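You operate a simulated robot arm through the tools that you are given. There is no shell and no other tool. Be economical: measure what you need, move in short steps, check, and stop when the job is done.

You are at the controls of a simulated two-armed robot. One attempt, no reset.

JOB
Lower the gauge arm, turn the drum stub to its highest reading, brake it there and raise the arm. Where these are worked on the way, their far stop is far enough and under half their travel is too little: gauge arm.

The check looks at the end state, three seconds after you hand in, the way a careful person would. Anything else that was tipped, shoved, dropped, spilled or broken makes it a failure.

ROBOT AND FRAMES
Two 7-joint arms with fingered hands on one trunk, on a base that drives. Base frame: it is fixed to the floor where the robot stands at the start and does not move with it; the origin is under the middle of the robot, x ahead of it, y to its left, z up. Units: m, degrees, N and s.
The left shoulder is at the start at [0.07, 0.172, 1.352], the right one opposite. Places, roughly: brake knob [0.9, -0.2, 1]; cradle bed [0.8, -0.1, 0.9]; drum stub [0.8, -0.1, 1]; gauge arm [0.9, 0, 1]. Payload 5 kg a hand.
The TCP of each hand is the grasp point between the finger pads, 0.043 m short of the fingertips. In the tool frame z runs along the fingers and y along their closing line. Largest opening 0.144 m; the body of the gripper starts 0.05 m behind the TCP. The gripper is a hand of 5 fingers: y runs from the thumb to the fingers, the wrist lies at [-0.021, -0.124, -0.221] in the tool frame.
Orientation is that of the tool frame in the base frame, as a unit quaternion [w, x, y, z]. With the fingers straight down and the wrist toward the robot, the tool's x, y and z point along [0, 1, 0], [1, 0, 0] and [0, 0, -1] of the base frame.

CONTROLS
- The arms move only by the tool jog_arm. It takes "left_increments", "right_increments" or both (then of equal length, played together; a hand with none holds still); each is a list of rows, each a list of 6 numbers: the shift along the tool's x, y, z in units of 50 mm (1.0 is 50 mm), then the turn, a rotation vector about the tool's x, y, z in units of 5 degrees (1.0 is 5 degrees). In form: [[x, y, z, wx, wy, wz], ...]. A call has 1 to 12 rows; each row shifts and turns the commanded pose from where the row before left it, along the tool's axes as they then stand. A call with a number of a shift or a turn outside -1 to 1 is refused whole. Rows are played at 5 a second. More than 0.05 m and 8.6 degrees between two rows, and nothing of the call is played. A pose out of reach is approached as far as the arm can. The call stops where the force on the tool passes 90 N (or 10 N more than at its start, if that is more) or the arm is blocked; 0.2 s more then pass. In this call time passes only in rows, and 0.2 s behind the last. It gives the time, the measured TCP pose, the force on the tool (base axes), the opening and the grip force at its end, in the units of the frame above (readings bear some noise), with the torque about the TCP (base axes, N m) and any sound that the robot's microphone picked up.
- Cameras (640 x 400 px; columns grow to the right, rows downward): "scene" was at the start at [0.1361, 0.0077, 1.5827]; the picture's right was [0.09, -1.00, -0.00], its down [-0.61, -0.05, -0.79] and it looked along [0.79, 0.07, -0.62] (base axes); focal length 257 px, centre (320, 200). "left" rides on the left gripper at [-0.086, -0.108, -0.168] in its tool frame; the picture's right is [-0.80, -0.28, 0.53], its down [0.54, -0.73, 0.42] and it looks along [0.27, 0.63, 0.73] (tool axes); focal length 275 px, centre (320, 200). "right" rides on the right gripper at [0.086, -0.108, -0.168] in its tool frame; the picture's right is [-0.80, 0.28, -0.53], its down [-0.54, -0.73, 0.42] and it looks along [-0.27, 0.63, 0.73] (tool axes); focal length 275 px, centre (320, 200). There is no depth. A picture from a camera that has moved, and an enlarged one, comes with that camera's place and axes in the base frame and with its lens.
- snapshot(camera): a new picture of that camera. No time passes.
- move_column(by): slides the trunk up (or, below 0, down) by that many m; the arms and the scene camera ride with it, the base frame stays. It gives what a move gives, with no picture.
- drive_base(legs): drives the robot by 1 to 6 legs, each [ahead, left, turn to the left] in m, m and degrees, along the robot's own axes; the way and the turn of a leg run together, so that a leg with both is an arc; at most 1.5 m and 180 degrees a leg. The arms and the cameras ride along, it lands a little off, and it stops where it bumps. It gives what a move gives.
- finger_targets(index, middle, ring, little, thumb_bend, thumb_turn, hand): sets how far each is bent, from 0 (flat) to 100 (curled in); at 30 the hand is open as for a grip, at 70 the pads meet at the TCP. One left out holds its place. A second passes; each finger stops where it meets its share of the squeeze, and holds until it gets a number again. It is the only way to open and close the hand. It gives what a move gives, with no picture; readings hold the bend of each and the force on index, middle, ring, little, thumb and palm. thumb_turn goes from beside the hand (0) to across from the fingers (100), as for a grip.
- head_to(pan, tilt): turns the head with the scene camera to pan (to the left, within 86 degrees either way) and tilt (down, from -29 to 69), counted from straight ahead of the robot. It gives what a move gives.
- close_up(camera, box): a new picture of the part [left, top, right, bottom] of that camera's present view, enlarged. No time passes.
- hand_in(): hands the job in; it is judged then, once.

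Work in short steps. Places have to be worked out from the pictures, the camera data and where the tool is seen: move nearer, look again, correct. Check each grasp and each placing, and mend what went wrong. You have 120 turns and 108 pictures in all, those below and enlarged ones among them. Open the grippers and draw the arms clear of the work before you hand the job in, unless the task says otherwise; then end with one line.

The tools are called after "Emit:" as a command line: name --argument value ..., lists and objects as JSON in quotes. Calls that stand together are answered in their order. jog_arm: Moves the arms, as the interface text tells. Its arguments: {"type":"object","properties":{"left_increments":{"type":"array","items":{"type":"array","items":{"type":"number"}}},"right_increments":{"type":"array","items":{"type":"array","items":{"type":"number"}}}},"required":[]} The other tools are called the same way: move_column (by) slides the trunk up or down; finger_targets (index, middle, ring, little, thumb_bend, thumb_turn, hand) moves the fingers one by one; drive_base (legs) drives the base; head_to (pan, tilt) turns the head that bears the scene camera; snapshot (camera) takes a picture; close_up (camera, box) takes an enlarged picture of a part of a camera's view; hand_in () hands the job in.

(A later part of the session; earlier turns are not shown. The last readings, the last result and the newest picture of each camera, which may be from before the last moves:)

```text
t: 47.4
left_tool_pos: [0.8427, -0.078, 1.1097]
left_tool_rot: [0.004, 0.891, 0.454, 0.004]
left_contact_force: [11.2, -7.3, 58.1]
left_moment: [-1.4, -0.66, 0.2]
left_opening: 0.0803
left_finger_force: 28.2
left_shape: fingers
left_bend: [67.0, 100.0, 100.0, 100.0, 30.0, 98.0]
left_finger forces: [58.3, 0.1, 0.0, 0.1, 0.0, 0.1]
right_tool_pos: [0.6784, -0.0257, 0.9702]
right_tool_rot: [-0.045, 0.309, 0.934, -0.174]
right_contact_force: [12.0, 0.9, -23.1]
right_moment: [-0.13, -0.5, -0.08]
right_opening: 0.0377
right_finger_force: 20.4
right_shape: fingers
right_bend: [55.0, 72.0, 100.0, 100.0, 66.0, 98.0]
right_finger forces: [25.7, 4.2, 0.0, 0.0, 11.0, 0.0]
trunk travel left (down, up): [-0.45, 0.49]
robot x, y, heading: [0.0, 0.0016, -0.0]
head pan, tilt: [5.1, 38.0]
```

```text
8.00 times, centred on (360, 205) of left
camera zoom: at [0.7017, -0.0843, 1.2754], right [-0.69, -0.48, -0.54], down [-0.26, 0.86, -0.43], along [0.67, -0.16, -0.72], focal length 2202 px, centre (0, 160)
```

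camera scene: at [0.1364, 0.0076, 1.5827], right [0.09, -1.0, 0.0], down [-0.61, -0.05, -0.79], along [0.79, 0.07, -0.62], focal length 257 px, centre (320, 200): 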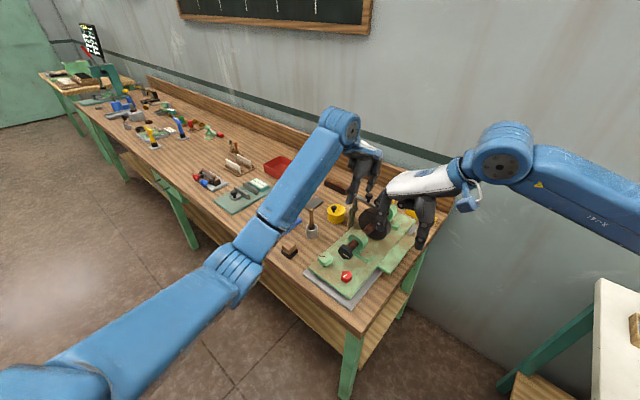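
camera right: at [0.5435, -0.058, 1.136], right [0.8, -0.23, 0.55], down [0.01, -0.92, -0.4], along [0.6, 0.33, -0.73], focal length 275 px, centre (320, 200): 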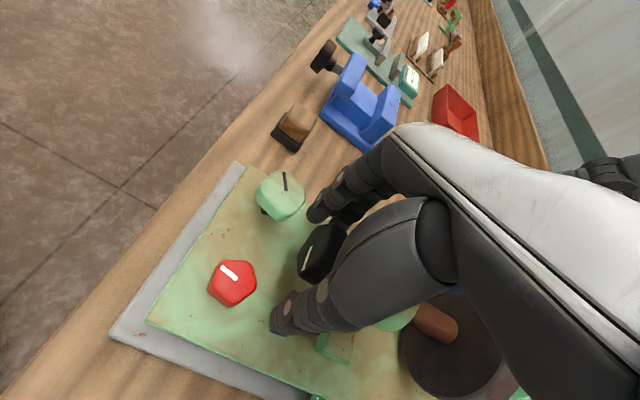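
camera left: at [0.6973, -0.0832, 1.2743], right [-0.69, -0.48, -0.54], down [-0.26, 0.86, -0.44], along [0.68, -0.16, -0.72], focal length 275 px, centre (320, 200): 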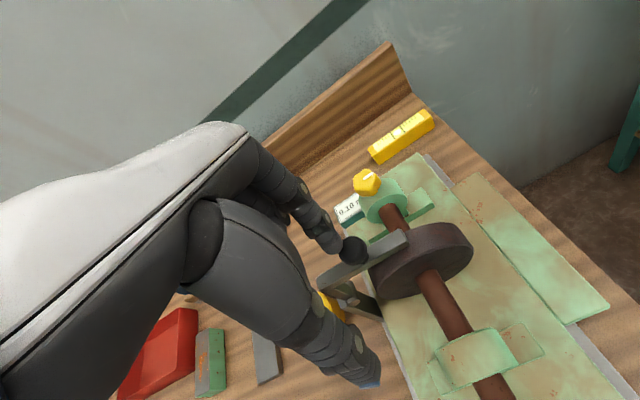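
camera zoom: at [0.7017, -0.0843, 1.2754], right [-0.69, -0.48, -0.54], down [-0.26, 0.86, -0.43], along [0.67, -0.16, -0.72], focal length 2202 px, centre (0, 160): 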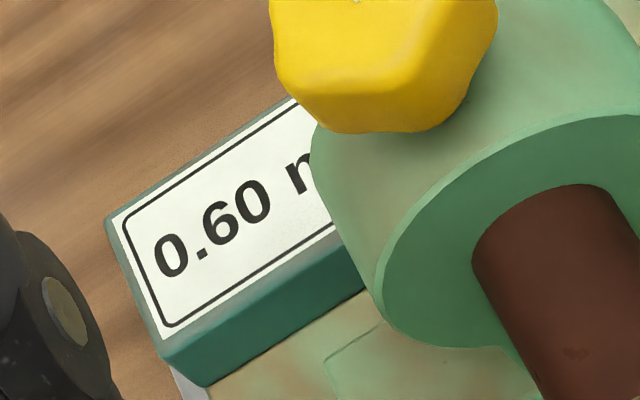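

Plateau 0.60 reached (45° and 60° of this stroke). To find its far edge I regrip and turn on.

Emit:
finger_targets --hand "right" --index 50 --middle 60 --thumb_bend 56

Emit:
jog_arm --right_increments '[[0, 0, 0, -1, 0, 0], [0, 0, 0, -1, 0, 0], [0, 0, 0, -1, 0, 0], [0, 0, 0, -1, 0, 0], [0, 0, 0, -1, 0, 0], [0, 0, 0, -1, 0, 0], [0, 0, 0, -1, 0, 0], [0, 0, 0, -1, 0, 0], [0, 0, 0, -1, 0, 0], [0, 0, 0, -1, 0, 0], [0, 0, 0, -1, 0, 0], [0, 0, 0, -1, 0, 0]]'

Emit:
finger_targets --hand "right" --index 72 --middle 72 --thumb_bend 72

Emit:
close_up --camera "scene" --box '[300, 200, 400, 275]'

Emit:
jog_arm --right_increments '[[0, 0, 0, 1, 0, 0], [0, 0, 0, 1, 0, 0]]'

Emit:
close_up --camera "left" --box '[320, 180, 400, 230]'

Emit:
jog_arm --right_increments '[[0, 0, 0, 1, 0, 0], [0, 0, 0, 1, 0, 0]]'

Emit:
close_up --camera "left" --box '[320, 180, 400, 230]'

```text
t: 48.4
left_tool_pos: [0.8408, -0.0776, 1.1103]
left_tool_rot: [0.004, 0.891, 0.454, 0.005]
left_contact_force: [13.2, -2.7, 53.1]
left_moment: [-1.21, -0.89, 0.22]
left_opening: 0.0816
left_finger_force: 26.7
left_shape: fingers
left_bend: [66.0, 100.0, 100.0, 100.0, 30.0, 98.0]
left_finger forces: [53.9, 0.0, 0.1, 0.1, 0.0, 0.1]
right_tool_pos: [0.6759, -0.0263, 0.9714]
right_tool_rot: [-0.043, 0.31, 0.934, -0.173]
right_contact_force: [-0.1, 0.4, -0.4]
right_moment: [0.02, -0.04, -0.04]
right_opening: 0.0675
right_finger_force: 0.2
right_shape: fingers
right_bend: [50.0, 60.0, 100.0, 100.0, 56.0, 98.0]
right_finger forces: [0.1, 0.2, 0.0, 0.1, 0.1, 0.1]
trunk travel left (down, up): [-0.45, 0.49]
robot x, y, heading: [-0.0032, 0.0012, 0.1]
head pan, tilt: [5.1, 38.0]
```

```text
t: 51.0
left_tool_pos: [0.8403, -0.0774, 1.11]
left_tool_rot: [0.005, 0.891, 0.454, 0.005]
left_contact_force: [14.3, -1.7, 54.2]
left_moment: [-1.15, -0.95, 0.29]
left_opening: 0.0818
left_finger_force: 26.7
left_shape: fingers
left_bend: [66.0, 100.0, 100.0, 100.0, 30.0, 98.0]
left_finger forces: [54.5, 0.1, 0.1, 0.0, 0.1, 0.0]
right_tool_pos: [0.6756, -0.0261, 0.97]
right_tool_rot: [0.117, 0.29, 0.895, 0.317]
right_contact_force: [-1.4, -1.7, -1.2]
right_moment: [-0.04, 0.05, 0.01]
right_opening: 0.0706
right_finger_force: 1.6
right_shape: fingers
right_bend: [50.0, 60.0, 100.0, 100.0, 55.0, 97.0]
right_finger forces: [0.0, 0.0, 0.0, 0.1, 3.2, 0.0]
trunk travel left (down, up): [-0.45, 0.49]
robot x, y, heading: [-0.0019, -0.0022, -0.1]
head pan, tilt: [5.1, 38.0]
```

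```text
t: 52.0
left_tool_pos: [0.8421, -0.079, 1.1101]
left_tool_rot: [0.005, 0.891, 0.453, 0.004]
left_contact_force: [13.4, -2.2, 57.4]
left_moment: [-1.22, -0.84, 0.23]
left_opening: 0.0804
left_finger_force: 28.9
left_shape: fingers
left_bend: [67.0, 100.0, 100.0, 100.0, 30.0, 98.0]
left_finger forces: [58.1, 0.0, 0.0, 0.0, 0.0, 0.1]
right_tool_pos: [0.6777, -0.0271, 0.9679]
right_tool_rot: [0.117, 0.291, 0.895, 0.316]
right_contact_force: [0.2, -7.4, -22.9]
right_moment: [-0.33, -0.11, 0.0]
right_opening: 0.0376
right_finger_force: 20.7
right_shape: fingers
right_bend: [71.0, 72.0, 100.0, 100.0, 61.0, 97.0]
right_finger forces: [11.4, 2.5, 0.0, 0.0, 27.2, 0.1]
trunk travel left (down, up): [-0.45, 0.49]
robot x, y, heading: [-0.0004, -0.0013, 0.1]
head pan, tilt: [5.1, 38.0]
```

```text
5.33 times, centred on (350, 238) of scene
camera zoom: at [0.1332, 0.0072, 1.583], right [0.09, -1.0, 0.0], down [-0.61, -0.05, -0.79], along [0.79, 0.07, -0.61], focal length 1372 px, centre (160, 0)
```

zoom: 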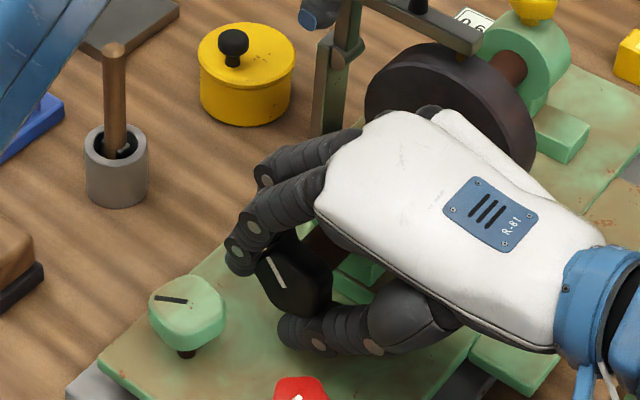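

```text
t: 52.6
left_tool_pos: [0.8422, -0.0786, 1.1115]
left_tool_rot: [0.004, 0.892, 0.453, 0.005]
left_contact_force: [12.0, -5.3, 58.7]
left_moment: [-1.34, -0.74, 0.24]
left_opening: 0.0803
left_finger_force: 29.7
left_shape: fingers
left_bend: [67.0, 100.0, 100.0, 100.0, 30.0, 98.0]
left_finger forces: [59.2, 0.0, 0.0, 0.0, 0.1, 0.1]
right_tool_pos: [0.6766, -0.0263, 0.9681]
right_tool_rot: [0.09, 0.299, 0.92, 0.237]
right_contact_force: [6.9, 0.3, -27.9]
right_moment: [-0.14, -0.32, -0.11]
right_opening: 0.0382
right_finger_force: 19.4
right_shape: fingers
right_bend: [71.0, 72.0, 100.0, 100.0, 61.0, 97.0]
right_finger forces: [14.8, 2.7, 0.0, 0.1, 22.2, 0.1]
trunk travel left (down, up): [-0.45, 0.49]
robot x, y, heading: [0.0038, -0.0, 0.1]
head pan, tilt: [5.1, 38.0]
```

```text
8.00 times, centred on (360, 205) of left
camera zoom: at [0.7016, -0.0847, 1.2754], right [-0.69, -0.48, -0.54], down [-0.26, 0.86, -0.43], along [0.67, -0.16, -0.72], focal length 2202 px, centre (0, 160)
```

zoom: 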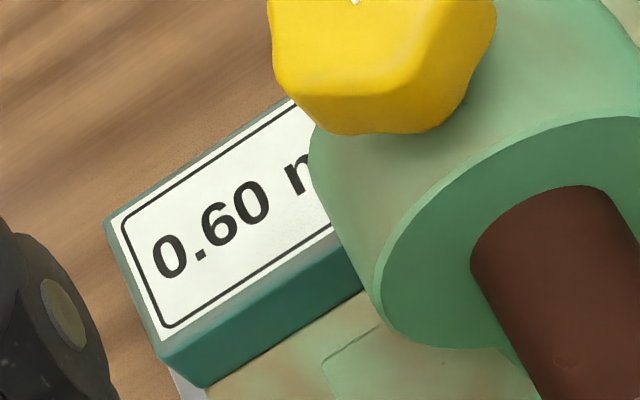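

```text
t: 53.2
left_tool_pos: [0.8435, -0.0788, 1.1094]
left_tool_rot: [0.004, 0.891, 0.454, 0.005]
left_contact_force: [11.4, -6.1, 59.7]
left_moment: [-1.43, -0.66, 0.23]
left_opening: 0.0801
left_finger_force: 30.3
left_shape: fingers
left_bend: [67.0, 100.0, 100.0, 100.0, 30.0, 98.0]
left_finger forces: [59.8, 0.0, 0.0, 0.1, 0.1, 0.1]
right_tool_pos: [0.6775, -0.0256, 0.9681]
right_tool_rot: [0.064, 0.306, 0.937, 0.157]
right_contact_force: [8.3, 3.1, -31.4]
right_moment: [-0.12, -0.34, -0.08]
right_opening: 0.0382
right_finger_force: 19.7
right_shape: fingers
right_bend: [61.0, 72.0, 100.0, 100.0, 61.0, 97.0]
right_finger forces: [18.0, 2.1, 0.0, 0.0, 19.8, 0.1]
trunk travel left (down, up): [-0.45, 0.49]
robot x, y, heading: [0.003, 0.0034, -0.1]
head pan, tilt: [5.1, 38.0]
```

```text
8.00 times, centred on (360, 205) of left
camera zoom: at [0.7018, -0.0847, 1.2753], right [-0.69, -0.48, -0.54], down [-0.26, 0.86, -0.43], along [0.67, -0.16, -0.72], focal length 2202 px, centre (0, 160)
```

zoom: 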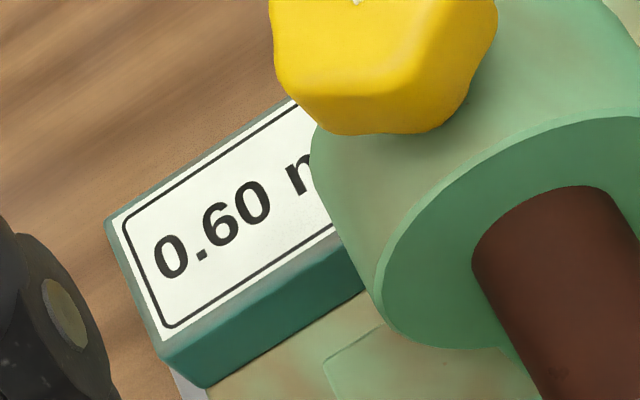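

Still 0.60 at +20° of this stroke; continue in 10° steps.

Emit:
jog_arm --right_increments '[[0, 0, 0, 1, 0, 0], [0, 0, 0, 1, 0, 0]]'

Emit:
close_up --camera "left" --box '[320, 180, 400, 230]'

Emit:
jog_arm --right_increments '[[0, 0, 0, 1, 0, 0], [0, 0, 0, 1, 0, 0]]'

Emit:
close_up --camera "left" --box '[320, 180, 400, 230]'

```text
t: 53.8
left_tool_pos: [0.8439, -0.0784, 1.1103]
left_tool_rot: [0.005, 0.892, 0.453, 0.005]
left_contact_force: [11.1, -8.2, 59.2]
left_moment: [-1.47, -0.66, 0.19]
left_opening: 0.0801
left_finger_force: 29.8
left_shape: fingers
left_bend: [67.0, 100.0, 100.0, 100.0, 30.0, 98.0]
left_finger forces: [59.9, 0.1, 0.0, 0.0, 0.0, 0.0]
right_tool_pos: [0.678, -0.0261, 0.9674]
right_tool_rot: [0.036, 0.311, 0.947, 0.074]
right_contact_force: [5.5, 5.1, -33.9]
right_moment: [-0.12, -0.33, -0.05]
right_opening: 0.0379
right_finger_force: 21.3
right_shape: fingers
right_bend: [59.0, 72.0, 100.0, 100.0, 62.0, 97.0]
right_finger forces: [21.4, 1.9, 0.1, 0.0, 17.6, 0.0]
trunk travel left (down, up): [-0.45, 0.49]
robot x, y, heading: [-0.001, -0.001, -0.1]
head pan, tilt: [5.1, 38.0]
```

```text
8.00 times, centred on (360, 205) of left
camera zoom: at [0.7018, -0.0845, 1.2754], right [-0.69, -0.48, -0.54], down [-0.26, 0.86, -0.43], along [0.67, -0.16, -0.72], focal length 2202 px, centre (0, 160)
```

zoom: 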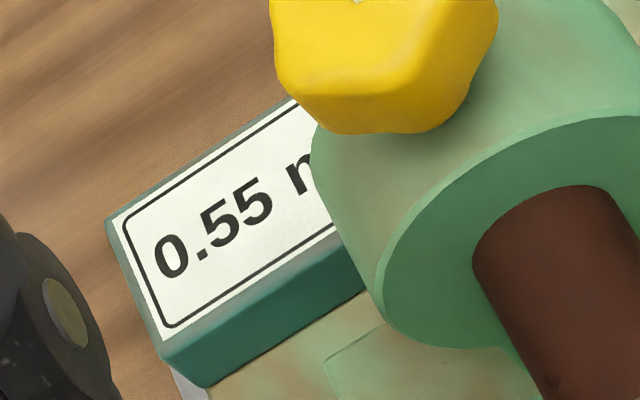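

```text
t: 54.4
left_tool_pos: [0.8436, -0.0777, 1.1105]
left_tool_rot: [0.005, 0.891, 0.453, 0.004]
left_contact_force: [10.9, -7.2, 58.2]
left_moment: [-1.44, -0.69, 0.22]
left_opening: 0.0803
left_finger_force: 30.1
left_shape: fingers
left_bend: [67.0, 100.0, 100.0, 100.0, 30.0, 98.0]
left_finger forces: [59.2, 0.0, 0.0, 0.1, 0.0, 0.0]
right_tool_pos: [0.678, -0.0253, 0.968]
right_tool_rot: [0.011, 0.313, 0.95, -0.009]
right_contact_force: [5.3, 3.5, -31.5]
right_moment: [-0.1, -0.3, -0.02]
right_opening: 0.0383
right_finger_force: 20.7
right_shape: fingers
right_bend: [58.0, 72.0, 100.0, 100.0, 63.0, 97.0]
right_finger forces: [23.3, 2.4, 0.0, 0.0, 15.8, 0.1]
trunk travel left (down, up): [-0.45, 0.49]
robot x, y, heading: [-0.0008, -0.0023, 0.1]
head pan, tilt: [5.1, 38.0]
```

```text
8.00 times, centred on (360, 205) of left
camera zoom: at [0.7016, -0.0845, 1.2754], right [-0.69, -0.48, -0.54], down [-0.26, 0.86, -0.43], along [0.67, -0.16, -0.72], focal length 2202 px, centre (0, 160)
```

zoom: 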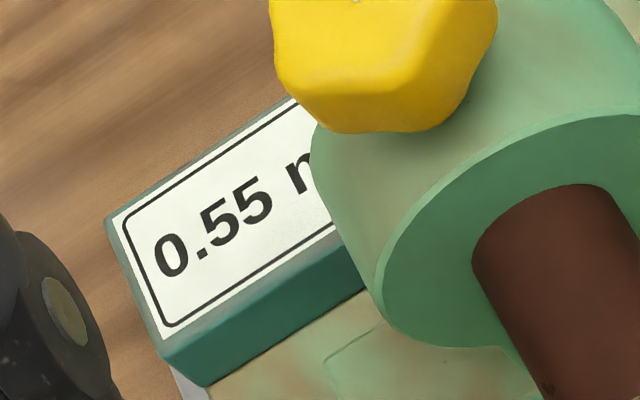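

The far edge of the 0.60 plateau is about 25° into this stroke, and the near edge was about 22° before its start, so the centre is about 2° into the stroke. I turn back 38° and compare the stub mark with the earlier picture.

Emit:
jog_arm --right_increments '[[0, 0, 0, -1, 0, 0], [0, 0, 0, -1, 0, 0], [0, 0, 0, -1, 0, 0], [0, 0, 0, -1, 0, 0], [0, 0, 0, -1, 0, 0], [0, 0, 0, -1, 0, 0], [0, 0, 0, -1, 0, 0], [0, 0, 0, -0.6, 0, 0]]'

Emit:
close_up --camera "left" --box '[320, 180, 400, 230]'

Emit:
close_up --camera "scene" --box '[300, 200, 400, 275]'

```text
t: 56.2
left_tool_pos: [0.8418, -0.0773, 1.1105]
left_tool_rot: [0.004, 0.891, 0.454, 0.006]
left_contact_force: [13.8, -2.7, 56.0]
left_moment: [-1.17, -0.85, 0.28]
left_opening: 0.0811
left_finger_force: 28.5
left_shape: fingers
left_bend: [67.0, 100.0, 100.0, 100.0, 30.0, 98.0]
left_finger forces: [56.5, 0.0, 0.1, 0.1, 0.1, 0.1]
right_tool_pos: [0.6778, -0.0273, 0.9702]
right_tool_rot: [0.111, 0.292, 0.901, 0.302]
right_contact_force: [-7.4, -8.0, -20.7]
right_moment: [-0.3, 0.05, 0.06]
right_opening: 0.0392
right_finger_force: 20.1
right_shape: fingers
right_bend: [71.0, 72.0, 100.0, 100.0, 61.0, 96.0]
right_finger forces: [10.2, 2.2, 0.1, 0.0, 27.7, 0.0]
trunk travel left (down, up): [-0.45, 0.49]
robot x, y, heading: [0.0, -0.001, -0.3]
head pan, tilt: [5.1, 38.0]
```

```text
8.00 times, centred on (360, 205) of left
camera zoom: at [0.7005, -0.085, 1.2756], right [-0.69, -0.48, -0.54], down [-0.26, 0.86, -0.43], along [0.67, -0.15, -0.72], focal length 2202 px, centre (0, 160)
```

zoom: 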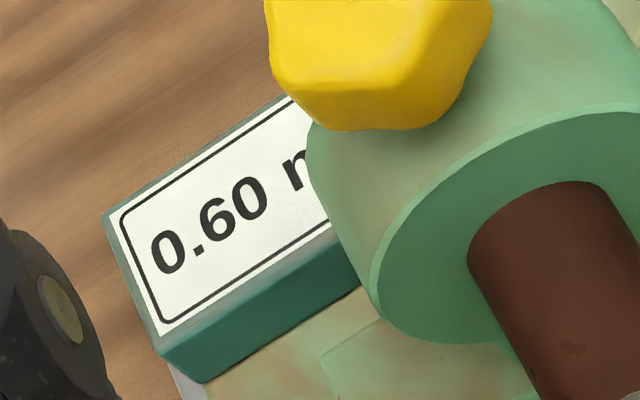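

```text
5.33 times, centred on (350, 238) of scene
camera zoom: at [0.1324, 0.0069, 1.5832], right [0.09, -1.0, 0.0], down [-0.61, -0.05, -0.79], along [0.79, 0.07, -0.61], focal length 1372 px, centre (160, 0)
```

zoom: 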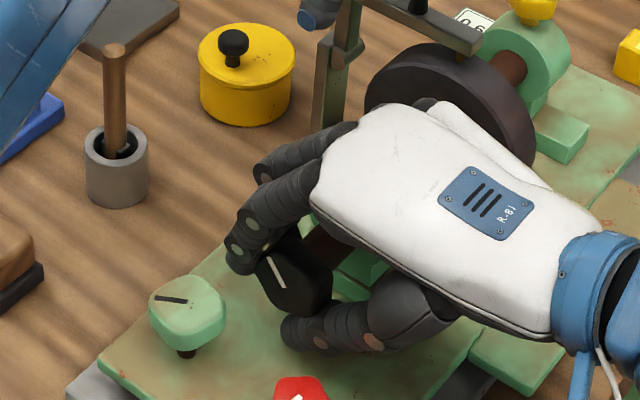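

Mark and shaft spot match the plateau centre, reading 0.60. I open the right hand and withdraw it along its own axis, keeping the gauge held to watch the reading.

Emit:
finger_targets --hand "right" --index 50 --middle 60 --thumb_bend 55

Emit:
jog_arm --right_increments '[[0, 0, -0.4, 0, 0, 0], [0, 0, -0.8, 0, 0, 0], [0, 0, -0.9, 0, 0, 0], [0, 0, -0.3, 1, 0, 0], [0, 0, -0.3, 1, 0, 0], [0, 0, -0.3, 1, 0, 0], [0, 0, -0.3, 1, 0, 0], [0, 0, 0, 1, 0, 0], [0, 0, 0, 1, 0, 0], [0, 0, 0, 1, 0, 0], [0, 0, 0, 0.6, 0, 0]]'

Emit:
close_up --camera "left" --box '[310, 160, 430, 240]'

Emit:
close_up --camera "scene" --box '[290, 150, 450, 270]'

```text
t: 57.2
left_tool_pos: [0.8407, -0.0774, 1.1101]
left_tool_rot: [0.003, 0.891, 0.454, 0.005]
left_contact_force: [14.0, -1.5, 53.6]
left_moment: [-1.14, -0.89, 0.29]
left_opening: 0.082
left_finger_force: 27.0
left_shape: fingers
left_bend: [66.0, 100.0, 100.0, 100.0, 30.0, 98.0]
left_finger forces: [53.8, 0.1, 0.1, 0.0, 0.0, 0.0]
right_tool_pos: [0.677, -0.0248, 0.9719]
right_tool_rot: [0.112, 0.291, 0.901, 0.302]
right_contact_force: [-1.5, -1.9, 0.7]
right_moment: [-0.06, 0.03, 0.01]
right_opening: 0.0717
right_finger_force: 0.7
right_shape: fingers
right_bend: [50.0, 60.0, 100.0, 100.0, 54.0, 97.0]
right_finger forces: [0.0, 0.0, 0.0, 0.0, 1.9, 0.1]
trunk travel left (down, up): [-0.45, 0.49]
robot x, y, heading: [-0.0028, -0.0004, 0.0]
head pan, tilt: [5.1, 38.0]
```

```text
t: 59.6
left_tool_pos: [0.8406, -0.0781, 1.1101]
left_tool_rot: [0.004, 0.891, 0.454, 0.005]
left_contact_force: [14.1, -1.6, 52.4]
left_moment: [-1.14, -0.89, 0.29]
left_opening: 0.0818
left_finger_force: 26.5
left_shape: fingers
left_bend: [66.0, 100.0, 100.0, 100.0, 30.0, 98.0]
left_finger forces: [54.0, 0.1, 0.0, 0.0, 0.0, 0.0]
right_tool_pos: [0.6172, -0.0994, 1.1044]
right_tool_rot: [0.011, 0.313, 0.95, -0.009]
right_contact_force: [0.0, -0.3, 1.2]
right_moment: [0.01, 0.02, 0.01]
right_opening: 0.0697
right_finger_force: 0.0
right_shape: fingers
right_bend: [50.0, 60.0, 100.0, 100.0, 55.0, 97.0]
right_finger forces: [0.1, 0.1, 0.0, 0.0, 0.0, 0.0]
trunk travel left (down, up): [-0.45, 0.49]
robot x, y, heading: [0.0013, -0.0009, 0.1]
head pan, tilt: [5.1, 38.0]
```

```text
5.00 times, centred on (370, 200) of left
camera zoom: at [0.6997, -0.0841, 1.2759], right [-0.69, -0.48, -0.54], down [-0.26, 0.86, -0.43], along [0.67, -0.16, -0.72], focal length 1376 px, centre (70, 200)
```

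zoom: 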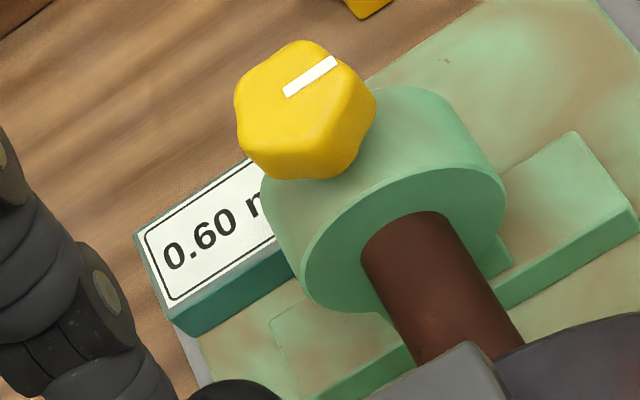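

```text
3.33 times, centred on (370, 210) of scene
camera zoom: at [0.1314, 0.0084, 1.5833], right [0.09, -1.0, 0.0], down [-0.61, -0.05, -0.79], along [0.79, 0.07, -0.61], focal length 858 px, centre (153, 167)
```

zoom: 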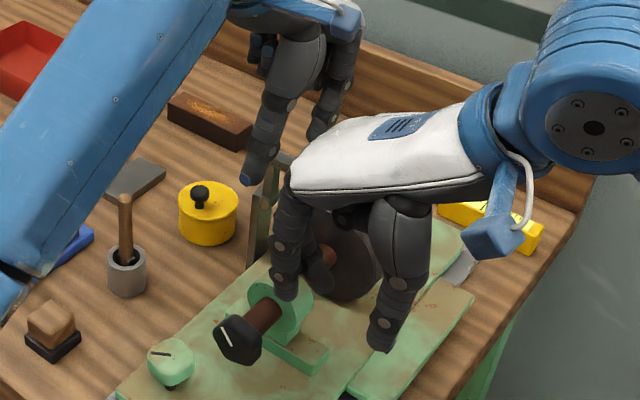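

Reading stays 0.60. The brake knob triangulates to about (0.889,-0.182,1.012). I turn the right hand back to ~35° yaw and carry it round to the right of the brake.

Emit:
jog_arm --right_increments '[[0, 0, -0.2, 0, 0, 0.95], [0, 0, -0.2, 0, 0, 0.95], [0, 0, -0.2, 0, 0, 0.95], [0, 0, -0.2, 0, 0, 0.95], [-0.91, 0.126, 0, 0, 0, 0], [-0.91, 0.126, 0, 0, 0, 0], [-0.91, 0.126, 0, 0, 0, 0], [-0.91, 0.126, 0, 0, 0, 0], [-0.91, 0.126, 0, 0, 0, 0], [-0.91, 0.126, 0, 0, 0, 0]]'

Emit:
snapshot --camera "right"

Emit:
snapshot --camera "scene"

```text
t: 61.8
left_tool_pos: [0.8394, -0.0771, 1.1099]
left_tool_rot: [0.005, 0.891, 0.454, 0.006]
left_contact_force: [14.2, -2.6, 51.9]
left_moment: [-1.22, -0.96, 0.28]
left_opening: 0.0823
left_finger_force: 26.6
left_shape: fingers
left_bend: [66.0, 100.0, 100.0, 100.0, 30.0, 98.0]
left_finger forces: [52.9, 0.0, 0.0, 0.0, 0.1, 0.1]
right_tool_pos: [0.7877, -0.2841, 1.1518]
right_tool_rot: [0.012, 0.465, 0.885, -0.008]
right_contact_force: [-0.9, 0.7, -2.4]
right_moment: [0.03, -0.08, -0.02]
right_opening: 0.0699
right_finger_force: 0.1
right_shape: fingers
right_bend: [50.0, 60.0, 100.0, 100.0, 55.0, 98.0]
right_finger forces: [0.0, 0.0, 0.1, 0.1, 0.0, 0.1]
right hand out of reach, approached as far as the arm can: row 10
trunk travel left (down, up): [-0.45, 0.49]
robot x, y, heading: [0.0017, 0.0031, -0.1]
head pan, tilt: [5.1, 38.0]
```

```text
38 pictures are left
camera right: at [0.6467, -0.2708, 1.3176], right [0.68, -0.48, 0.56], down [-0.28, -0.87, -0.41], along [0.68, 0.12, -0.73], focal length 275 px, centre (320, 200)
```

right: 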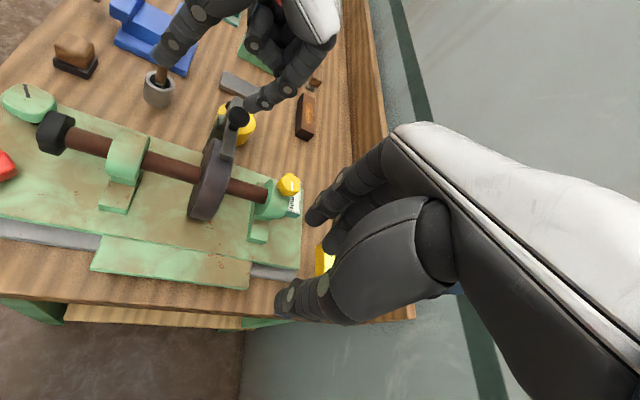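

```text
37 pictures are left
camera scene: at [0.1307, 0.0085, 1.5834], right [0.09, -1.0, 0.0], down [-0.61, -0.06, -0.79], along [0.79, 0.07, -0.61], focal length 257 px, centre (320, 200)
```

scene: 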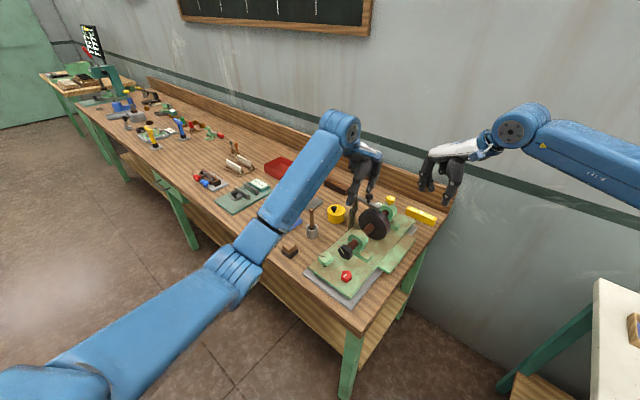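

I reduce yaw to ~20° for reach and move over the brake knob, still high.

Emit:
jog_arm --right_increments '[[0, 0, 0, 0, 0, 1], [0, 0, 0, 0, 0, 1], [0, 0, 0, 0, 0, 1], [0.4, 0.86, 0, 0, 0, 0], [0.4, 0.86, 0, 0, 0, 0], [0.4, 0.86, 0, 0, 0, 0]]'

Emit:
snapshot --camera "right"

Emit:
close_up --camera "scene" --box '[310, 120, 450, 225]'

```text
t: 63.2
left_tool_pos: [0.842, -0.0787, 1.1095]
left_tool_rot: [0.006, 0.891, 0.453, 0.005]
left_contact_force: [12.6, -3.6, 54.7]
left_moment: [-1.32, -0.79, 0.29]
left_opening: 0.0816
left_finger_force: 27.6
left_shape: fingers
left_bend: [67.0, 100.0, 100.0, 100.0, 30.0, 98.0]
left_finger forces: [55.3, 0.1, 0.1, 0.0, 0.0, 0.0]
right_tool_pos: [0.8904, -0.1826, 1.1516]
right_tool_rot: [0.013, 0.577, 0.816, -0.007]
right_contact_force: [0.6, 0.7, 0.7]
right_moment: [-0.01, 0.05, 0.01]
right_opening: 0.0696
right_finger_force: 0.1
right_shape: fingers
right_bend: [50.0, 60.0, 100.0, 100.0, 55.0, 98.0]
right_finger forces: [0.0, 0.1, 0.1, 0.0, 0.1, 0.0]
trunk travel left (down, up): [-0.45, 0.49]
robot x, y, heading: [-0.0023, -0.0006, -0.2]
head pan, tilt: [5.1, 38.0]
```

```text
36 pictures are left
camera right: at [0.7564, -0.1317, 1.3173], right [0.53, -0.64, 0.56], down [-0.5, -0.76, -0.41], along [0.69, -0.06, -0.72], focal length 275 px, centre (320, 200)
```

right: 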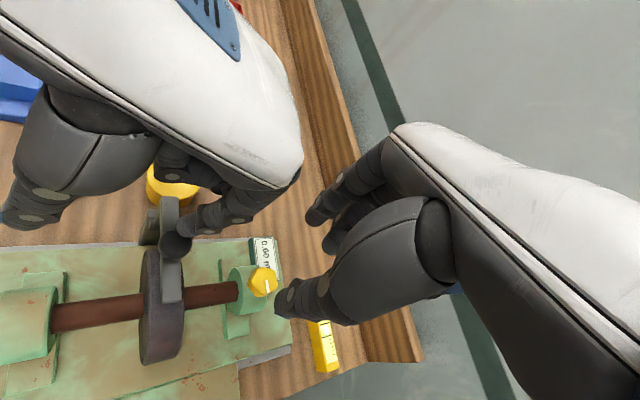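

```text
3.81 times, centred on (380, 172) of scene
camera zoom: at [0.1329, 0.0107, 1.5832], right [0.09, -1.0, 0.0], down [-0.61, -0.06, -0.79], along [0.79, 0.07, -0.61], focal length 980 px, centre (91, 305)
```

zoom: 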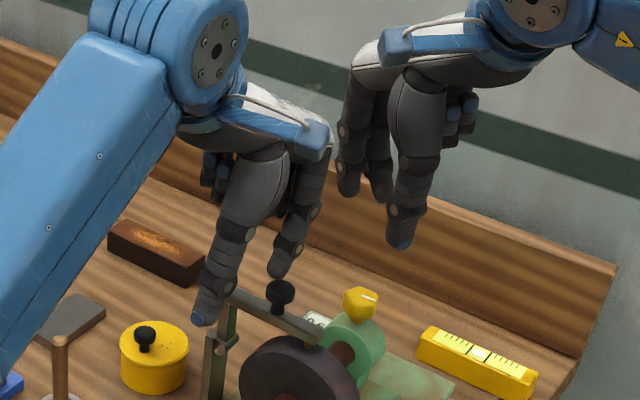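

Hand is centred over the brake knob. I match the middle finger to the index and descend around the knob.

Emit:
finger_targets --hand "right" --index 48 --middle 48 --thumb_bend 50

Emit:
jog_arm --right_increments '[[0, 0, 0.8, 0, 0, 0], [0, 0, 0.8, 0, 0, 0], [0, 0, 0.4, 0, 0, 0], [0, 0, 0.35, 0, 0, 0]]'

Emit:
snapshot --camera "right"

Emit:
close_up --camera "scene" --box '[350, 150, 430, 210]'

```text
t: 64.2
left_tool_pos: [0.8411, -0.0783, 1.1108]
left_tool_rot: [0.005, 0.891, 0.454, 0.004]
left_contact_force: [12.9, -2.9, 53.4]
left_moment: [-1.21, -0.9, 0.26]
left_opening: 0.082
left_finger_force: 26.6
left_shape: fingers
left_bend: [66.0, 100.0, 100.0, 100.0, 30.0, 98.0]
left_finger forces: [53.8, 0.1, 0.0, 0.0, 0.0, 0.0]
right_tool_pos: [0.8879, -0.1832, 1.1523]
right_tool_rot: [0.013, 0.576, 0.817, -0.004]
right_contact_force: [-0.1, 0.7, -0.8]
right_moment: [-0.03, 0.0, -0.01]
right_opening: 0.0815
right_finger_force: 0.0
right_shape: fingers
right_bend: [48.0, 48.0, 100.0, 100.0, 50.0, 98.0]
right_finger forces: [0.0, 0.0, 0.1, 0.0, 0.0, 0.0]
trunk travel left (down, up): [-0.45, 0.49]
robot x, y, heading: [-0.0001, -0.0052, -0.3]
head pan, tilt: [5.1, 38.0]
```

```text
t: 65.2
left_tool_pos: [0.841, -0.0784, 1.1101]
left_tool_rot: [0.004, 0.891, 0.454, 0.005]
left_contact_force: [13.8, -2.4, 53.3]
left_moment: [-1.14, -0.86, 0.27]
left_opening: 0.0815
left_finger_force: 27.4
left_shape: fingers
left_bend: [67.0, 100.0, 100.0, 100.0, 30.0, 98.0]
left_finger forces: [53.8, 0.0, 0.0, 0.0, 0.0, 0.1]
right_tool_pos: [0.8912, -0.1862, 1.034]
right_tool_rot: [0.013, 0.576, 0.817, -0.005]
right_contact_force: [0.2, 0.3, 0.3]
right_moment: [0.0, 0.03, 0.04]
right_opening: 0.0818
right_finger_force: 0.1
right_shape: fingers
right_bend: [48.0, 48.0, 100.0, 100.0, 50.0, 98.0]
right_finger forces: [0.1, 0.0, 0.1, 0.0, 0.1, 0.0]
trunk travel left (down, up): [-0.45, 0.49]
robot x, y, heading: [0.0012, -0.0037, 0.0]
head pan, tilt: [5.1, 38.0]
```

```text
34 pictures are left
camera right: at [0.7578, -0.1371, 1.1993], right [0.53, -0.64, 0.56], down [-0.5, -0.76, -0.41], along [0.69, -0.06, -0.72], focal length 275 px, centre (320, 200)
```

right: 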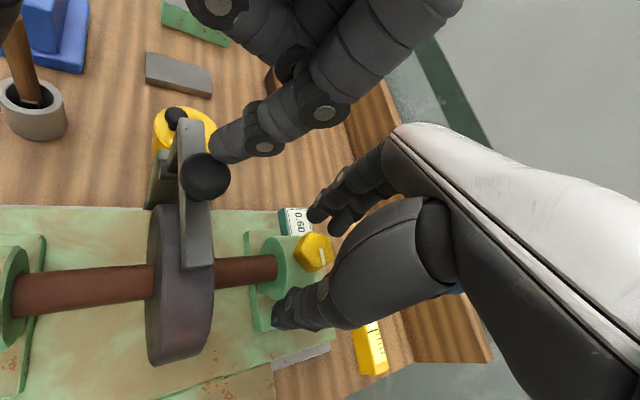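

```text
6.67 times, centred on (390, 180) of scene
camera zoom: at [0.1317, 0.0078, 1.5833], right [0.09, -1.0, 0.0], down [-0.61, -0.05, -0.79], along [0.79, 0.07, -0.61], focal length 1715 px, centre (-147, 333)
```

zoom: 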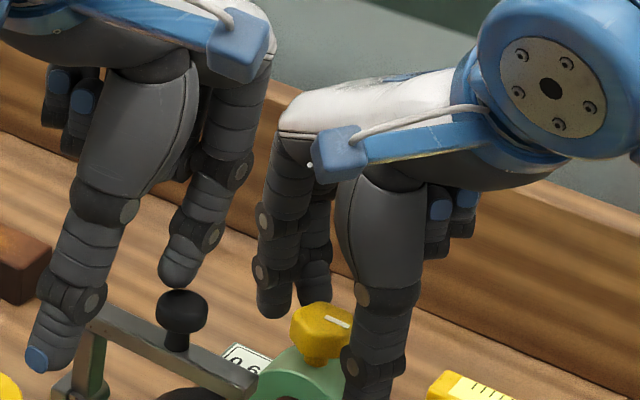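

The knob is between thumb and index/middle. I grip it.

Emit:
finger_targets --hand "right" --index 72 --middle 72 --thumb_bend 72

Emit:
close_up --camera "right" --box '[220, 180, 380, 340]'

```text
t: 66.2
left_tool_pos: [0.8428, -0.0802, 1.1096]
left_tool_rot: [0.005, 0.892, 0.452, 0.004]
left_contact_force: [12.7, -4.7, 56.0]
left_moment: [-1.29, -0.74, 0.22]
left_opening: 0.081
left_finger_force: 28.4
left_shape: fingers
left_bend: [67.0, 100.0, 100.0, 100.0, 30.0, 98.0]
left_finger forces: [56.9, 0.0, 0.1, 0.0, 0.1, 0.1]
right_tool_pos: [0.8924, -0.1872, 1.0324]
right_tool_rot: [0.013, 0.576, 0.817, -0.005]
right_contact_force: [14.6, 1.0, -2.0]
right_moment: [0.0, -0.44, -0.02]
right_opening: 0.0311
right_finger_force: 16.0
right_shape: fingers
right_bend: [60.0, 65.0, 100.0, 100.0, 68.0, 97.0]
right_finger forces: [12.7, 10.2, 0.1, 0.0, 9.1, 0.1]
trunk travel left (down, up): [-0.45, 0.49]
robot x, y, heading: [-0.0019, -0.0015, 0.3]
head pan, tilt: [5.1, 38.0]
```

```text
2.50 times, centred on (300, 260) of right
camera zoom: at [0.759, -0.1372, 1.1989], right [0.53, -0.64, 0.56], down [-0.5, -0.76, -0.41], along [0.69, -0.06, -0.72], focal length 688 px, centre (370, 50)
```

zoom: 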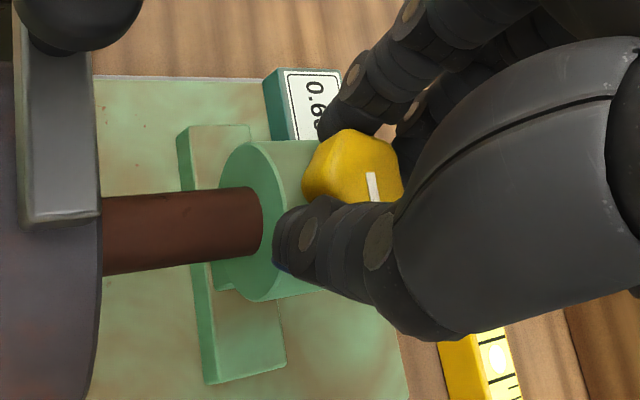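

Gripped. I turn it clockwise (seen from above) 30° and watch the torque.

Emit:
jog_arm --right_increments '[[0, 0, 0, 0, 0, 1], [0, 0, 0, 0, 0, 1], [0, 0, 0, 0, 0, 1], [0, 0, 0, 0, 0, 1], [0, 0, 0, 0, 0, 1], [0, 0, 0, 0, 0, 1]]'

Emit:
close_up --camera "left" --box '[310, 150, 430, 240]'

```text
t: 67.6
left_tool_pos: [0.8473, -0.0678, 1.0944]
left_tool_rot: [-0.007, 0.888, 0.459, -0.003]
left_contact_force: [58.0, 38.8, -0.2]
left_moment: [-3.77, 5.86, -1.72]
left_opening: 0.0792
left_finger_force: 0.8
left_shape: fingers
left_bend: [69.0, 100.0, 100.0, 100.0, 30.0, 98.0]
left_finger forces: [1.9, 0.1, 0.1, 0.0, 0.0, 0.1]
right_tool_pos: [0.8933, -0.1883, 1.0297]
right_tool_rot: [0.014, 0.769, 0.639, -0.006]
right_contact_force: [-60.4, -44.2, 10.9]
right_moment: [6.12, -9.17, 10.28]
right_opening: 0.0308
right_finger_force: 18.7
right_shape: fingers
right_bend: [61.0, 72.0, 100.0, 100.0, 67.0, 96.0]
right_finger forces: [9.0, 16.1, 0.1, 0.0, 12.7, 0.0]
trunk travel left (down, up): [-0.45, 0.49]
robot x, y, heading: [0.0009, -0.0007, -0.2]
head pan, tilt: [5.1, 38.0]
```

```text
4.44 times, centred on (370, 195) of left
camera zoom: at [0.7091, -0.0776, 1.2622], right [-0.7, -0.48, -0.53], down [-0.28, 0.87, -0.41], along [0.66, -0.14, -0.74], focal length 1224 px, centre (98, 222)
```

zoom: 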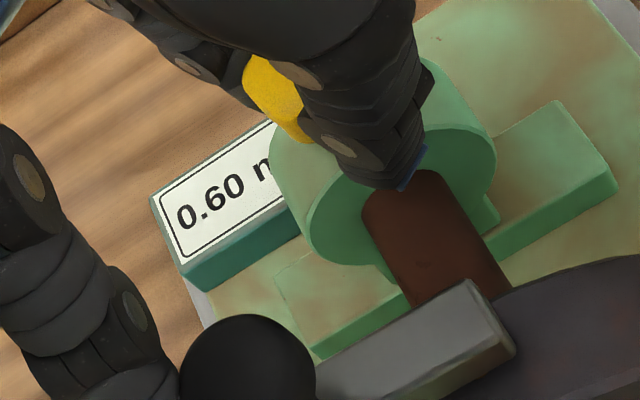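

The right hand bumped the left one (60 N) and the left finger slipped off the gauge knob, though the display still reads 0.60. I draw the left hand clear, up and to the left.

Emit:
jog_arm --left_increments '[[0.3, 0, -0.3, 0, 0, 0], [0.4, 0, -0.5, 0, 0, 0], [0.5, 0, -0.6, 0, 0, 0], [0.8, 0, -0.3, 0, 0, 0], [0.9, 0, 0, 0, 0, 0], [0.9, 0, 0, 0, 0, 0]]'

Emit:
close_up --camera "left" --box '[380, 110, 640, 280]'

Emit:
close_up --camera "scene" --box '[310, 120, 450, 225]'

```text
t: 69.0
left_tool_pos: [0.9571, 0.0767, 1.1859]
left_tool_rot: [0.001, 0.891, 0.453, -0.001]
left_contact_force: [-0.5, -0.4, -0.8]
left_moment: [0.03, -0.01, 0.0]
left_opening: 0.0818
left_finger_force: 0.0
left_shape: fingers
left_bend: [68.0, 100.0, 100.0, 100.0, 30.0, 98.0]
left_finger forces: [0.0, 0.1, 0.1, 0.0, 0.1, 0.1]
right_tool_pos: [0.8945, -0.1878, 1.0312]
right_tool_rot: [0.012, 0.768, 0.64, -0.003]
right_contact_force: [1.4, -8.2, -1.9]
right_moment: [-0.33, -0.05, -0.03]
right_opening: 0.0312
right_finger_force: 18.2
right_shape: fingers
right_bend: [62.0, 72.0, 100.0, 100.0, 66.0, 96.0]
right_finger forces: [9.9, 14.6, 0.1, 0.1, 12.0, 0.0]
trunk travel left (down, up): [-0.45, 0.49]
robot x, y, heading: [-0.0001, -0.0007, -0.1]
head pan, tilt: [5.1, 38.0]
```

```text
2.35 times, centred on (510, 195) of left
camera zoom: at [0.8183, 0.0692, 1.3533], right [-0.7, -0.48, -0.53], down [-0.27, 0.87, -0.42], along [0.66, -0.15, -0.73], focal length 648 px, centre (-127, 212)
```

zoom: 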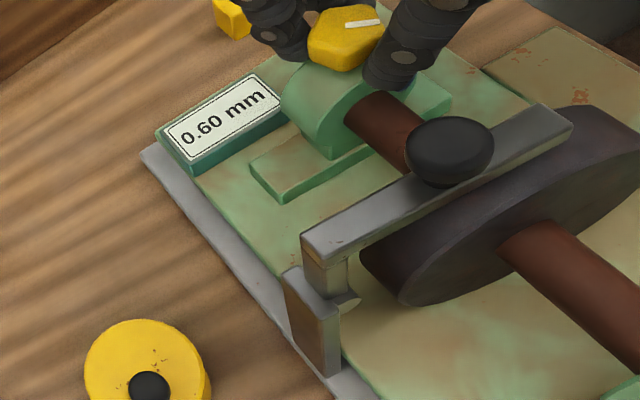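

```text
3.81 times, centred on (380, 172) of scene
camera zoom: at [0.1373, 0.0078, 1.5826], right [0.09, -1.0, 0.0], down [-0.61, -0.05, -0.79], along [0.78, 0.07, -0.62], focal length 980 px, centre (91, 305)
```

zoom: 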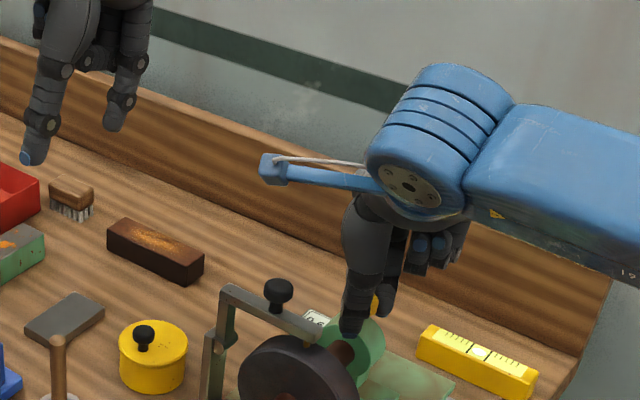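

The gauge arm stays down by itself, display 0.60, and the brake knob turned. I keep turning clockwise another 30°.

Emit:
jog_arm --right_increments '[[0, 0, 0, 0, 0, 1], [0, 0, 0, 0, 0, 1], [0, 0, 0, 0, 0, 1], [0, 0, 0, 0, 0, 1], [0, 0, 0, 0, 0, 1], [0, 0, 0, 0, 0, 1]]'

Emit:
close_up --camera "left" --box '[400, 90, 600, 220]'

```text
t: 70.4
left_tool_pos: [0.9561, 0.0774, 1.1879]
left_tool_rot: [0.0, 0.891, 0.454, 0.0]
left_contact_force: [0.4, 0.2, 0.2]
left_moment: [-0.02, -0.02, -0.01]
left_opening: 0.0815
left_finger_force: 0.0
left_shape: fingers
left_bend: [68.0, 100.0, 100.0, 100.0, 30.0, 98.0]
left_finger forces: [0.1, 0.0, 0.0, 0.1, 0.0, 0.1]
right_tool_pos: [0.8929, -0.1864, 1.0313]
right_tool_rot: [0.012, 0.908, 0.42, -0.001]
right_contact_force: [-5.4, -2.7, -4.7]
right_moment: [-0.12, 0.25, 0.08]
right_opening: 0.0317
right_finger_force: 18.4
right_shape: fingers
right_bend: [62.0, 71.0, 100.0, 100.0, 65.0, 96.0]
right_finger forces: [9.7, 13.5, 0.0, 0.0, 13.4, 0.1]
trunk travel left (down, up): [-0.45, 0.49]
robot x, y, heading: [0.0001, -0.0037, 0.2]
head pan, tilt: [5.1, 38.0]
```

```text
3.08 times, centred on (500, 155) of left
camera zoom: at [0.8172, 0.0697, 1.3539], right [-0.7, -0.48, -0.53], down [-0.27, 0.87, -0.42], along [0.66, -0.15, -0.73], focal length 847 px, centre (-234, 338)
```

zoom: 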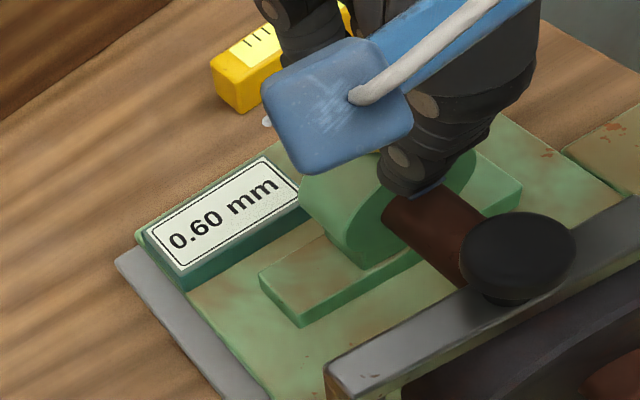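

60° turned with little torque so far. I try another 25°.

Emit:
jog_arm --right_increments '[[0, 0, 0, 0, 0, 1], [0, 0, 0, 0, 0, 1], [0, 0, 0, 0, 0, 1], [0, 0, 0, 0, 0, 1], [0, 0, 0, 0, 0, 1]]'

Emit:
snapshot --camera "right"

```text
t: 71.6
left_tool_pos: [0.9568, 0.0774, 1.1867]
left_tool_rot: [0.0, 0.891, 0.453, 0.0]
left_contact_force: [-0.8, 0.3, 0.0]
left_moment: [-0.01, 0.01, -0.01]
left_opening: 0.0814
left_finger_force: 0.2
left_shape: fingers
left_bend: [68.0, 100.0, 100.0, 100.0, 30.0, 98.0]
left_finger forces: [0.0, 0.1, 0.0, 0.1, 0.0, 0.0]
right_tool_pos: [0.8924, -0.1861, 1.032]
right_tool_rot: [0.011, 0.977, 0.213, 0.003]
right_contact_force: [-10.4, 3.6, -8.6]
right_moment: [0.16, 0.36, 0.11]
right_opening: 0.0324
right_finger_force: 17.9
right_shape: fingers
right_bend: [64.0, 71.0, 100.0, 100.0, 64.0, 97.0]
right_finger forces: [7.9, 11.7, 0.0, 0.1, 15.0, 0.0]
trunk travel left (down, up): [-0.45, 0.49]
robot x, y, heading: [0.003, -0.0019, 0.2]
head pan, tilt: [5.1, 38.0]
```

```text
27 pictures are left
camera right: at [0.9242, -0.0468, 1.1973], right [-0.61, -0.58, 0.54], down [-0.79, 0.42, -0.44], along [0.03, -0.7, -0.72], focal length 275 px, centre (320, 200)
```

right: 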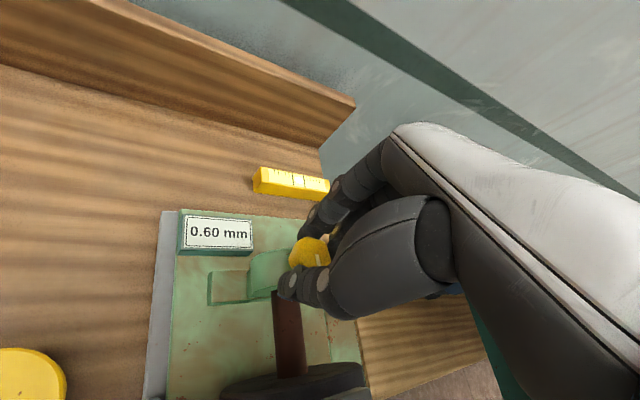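

The knob follows the hand (85° so far), no end stop felt. I try 25° more.

Emit:
jog_arm --right_increments '[[0, 0, 0, 0, 0, 1], [0, 0, 0, 0, 0, 1], [0, 0, 0, 0, 0, 1], [0, 0, 0, 0, 0, 1], [0, 0, 0, 0, 0, 1]]'

Emit:
close_up --camera "right" --box '[160, 180, 400, 330]'

```text
t: 72.8
left_tool_pos: [0.9548, 0.0787, 1.1867]
left_tool_rot: [0.0, 0.891, 0.454, 0.0]
left_contact_force: [1.1, 0.6, -0.3]
left_moment: [-0.02, -0.01, 0.0]
left_opening: 0.0816
left_finger_force: 0.1
left_shape: fingers
left_bend: [68.0, 100.0, 100.0, 100.0, 30.0, 98.0]
left_finger forces: [0.1, 0.0, 0.1, 0.0, 0.0, 0.0]
right_tool_pos: [0.8941, -0.1856, 1.0328]
right_tool_rot: [0.011, 1.0, -0.003, 0.006]
right_contact_force: [-14.2, 7.4, -4.9]
right_moment: [0.27, 0.5, 0.15]
right_opening: 0.033
right_finger_force: 17.3
right_shape: fingers
right_bend: [64.0, 71.0, 100.0, 100.0, 63.0, 98.0]
right_finger forces: [5.8, 12.6, 0.0, 0.0, 16.7, 0.0]
trunk travel left (down, up): [-0.45, 0.49]
robot x, y, heading: [-0.0027, 0.0024, 0.2]
head pan, tilt: [5.1, 38.0]
```

```text
2.67 times, centred on (280, 255) of right
camera zoom: at [0.978, -0.073, 1.199], right [-0.8, -0.27, 0.53], down [-0.53, 0.72, -0.45], along [-0.26, -0.64, -0.72], focal length 734 px, centre (427, 53)
```

zoom: 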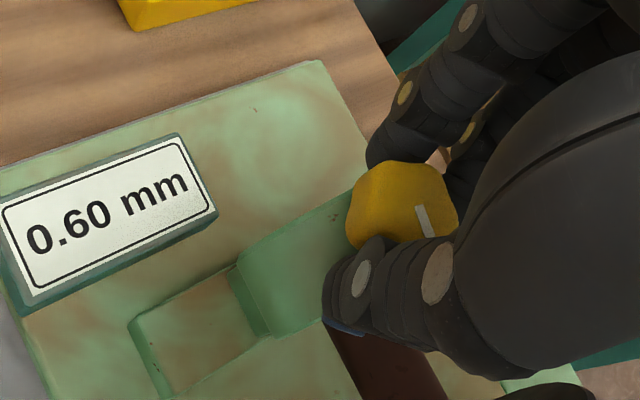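

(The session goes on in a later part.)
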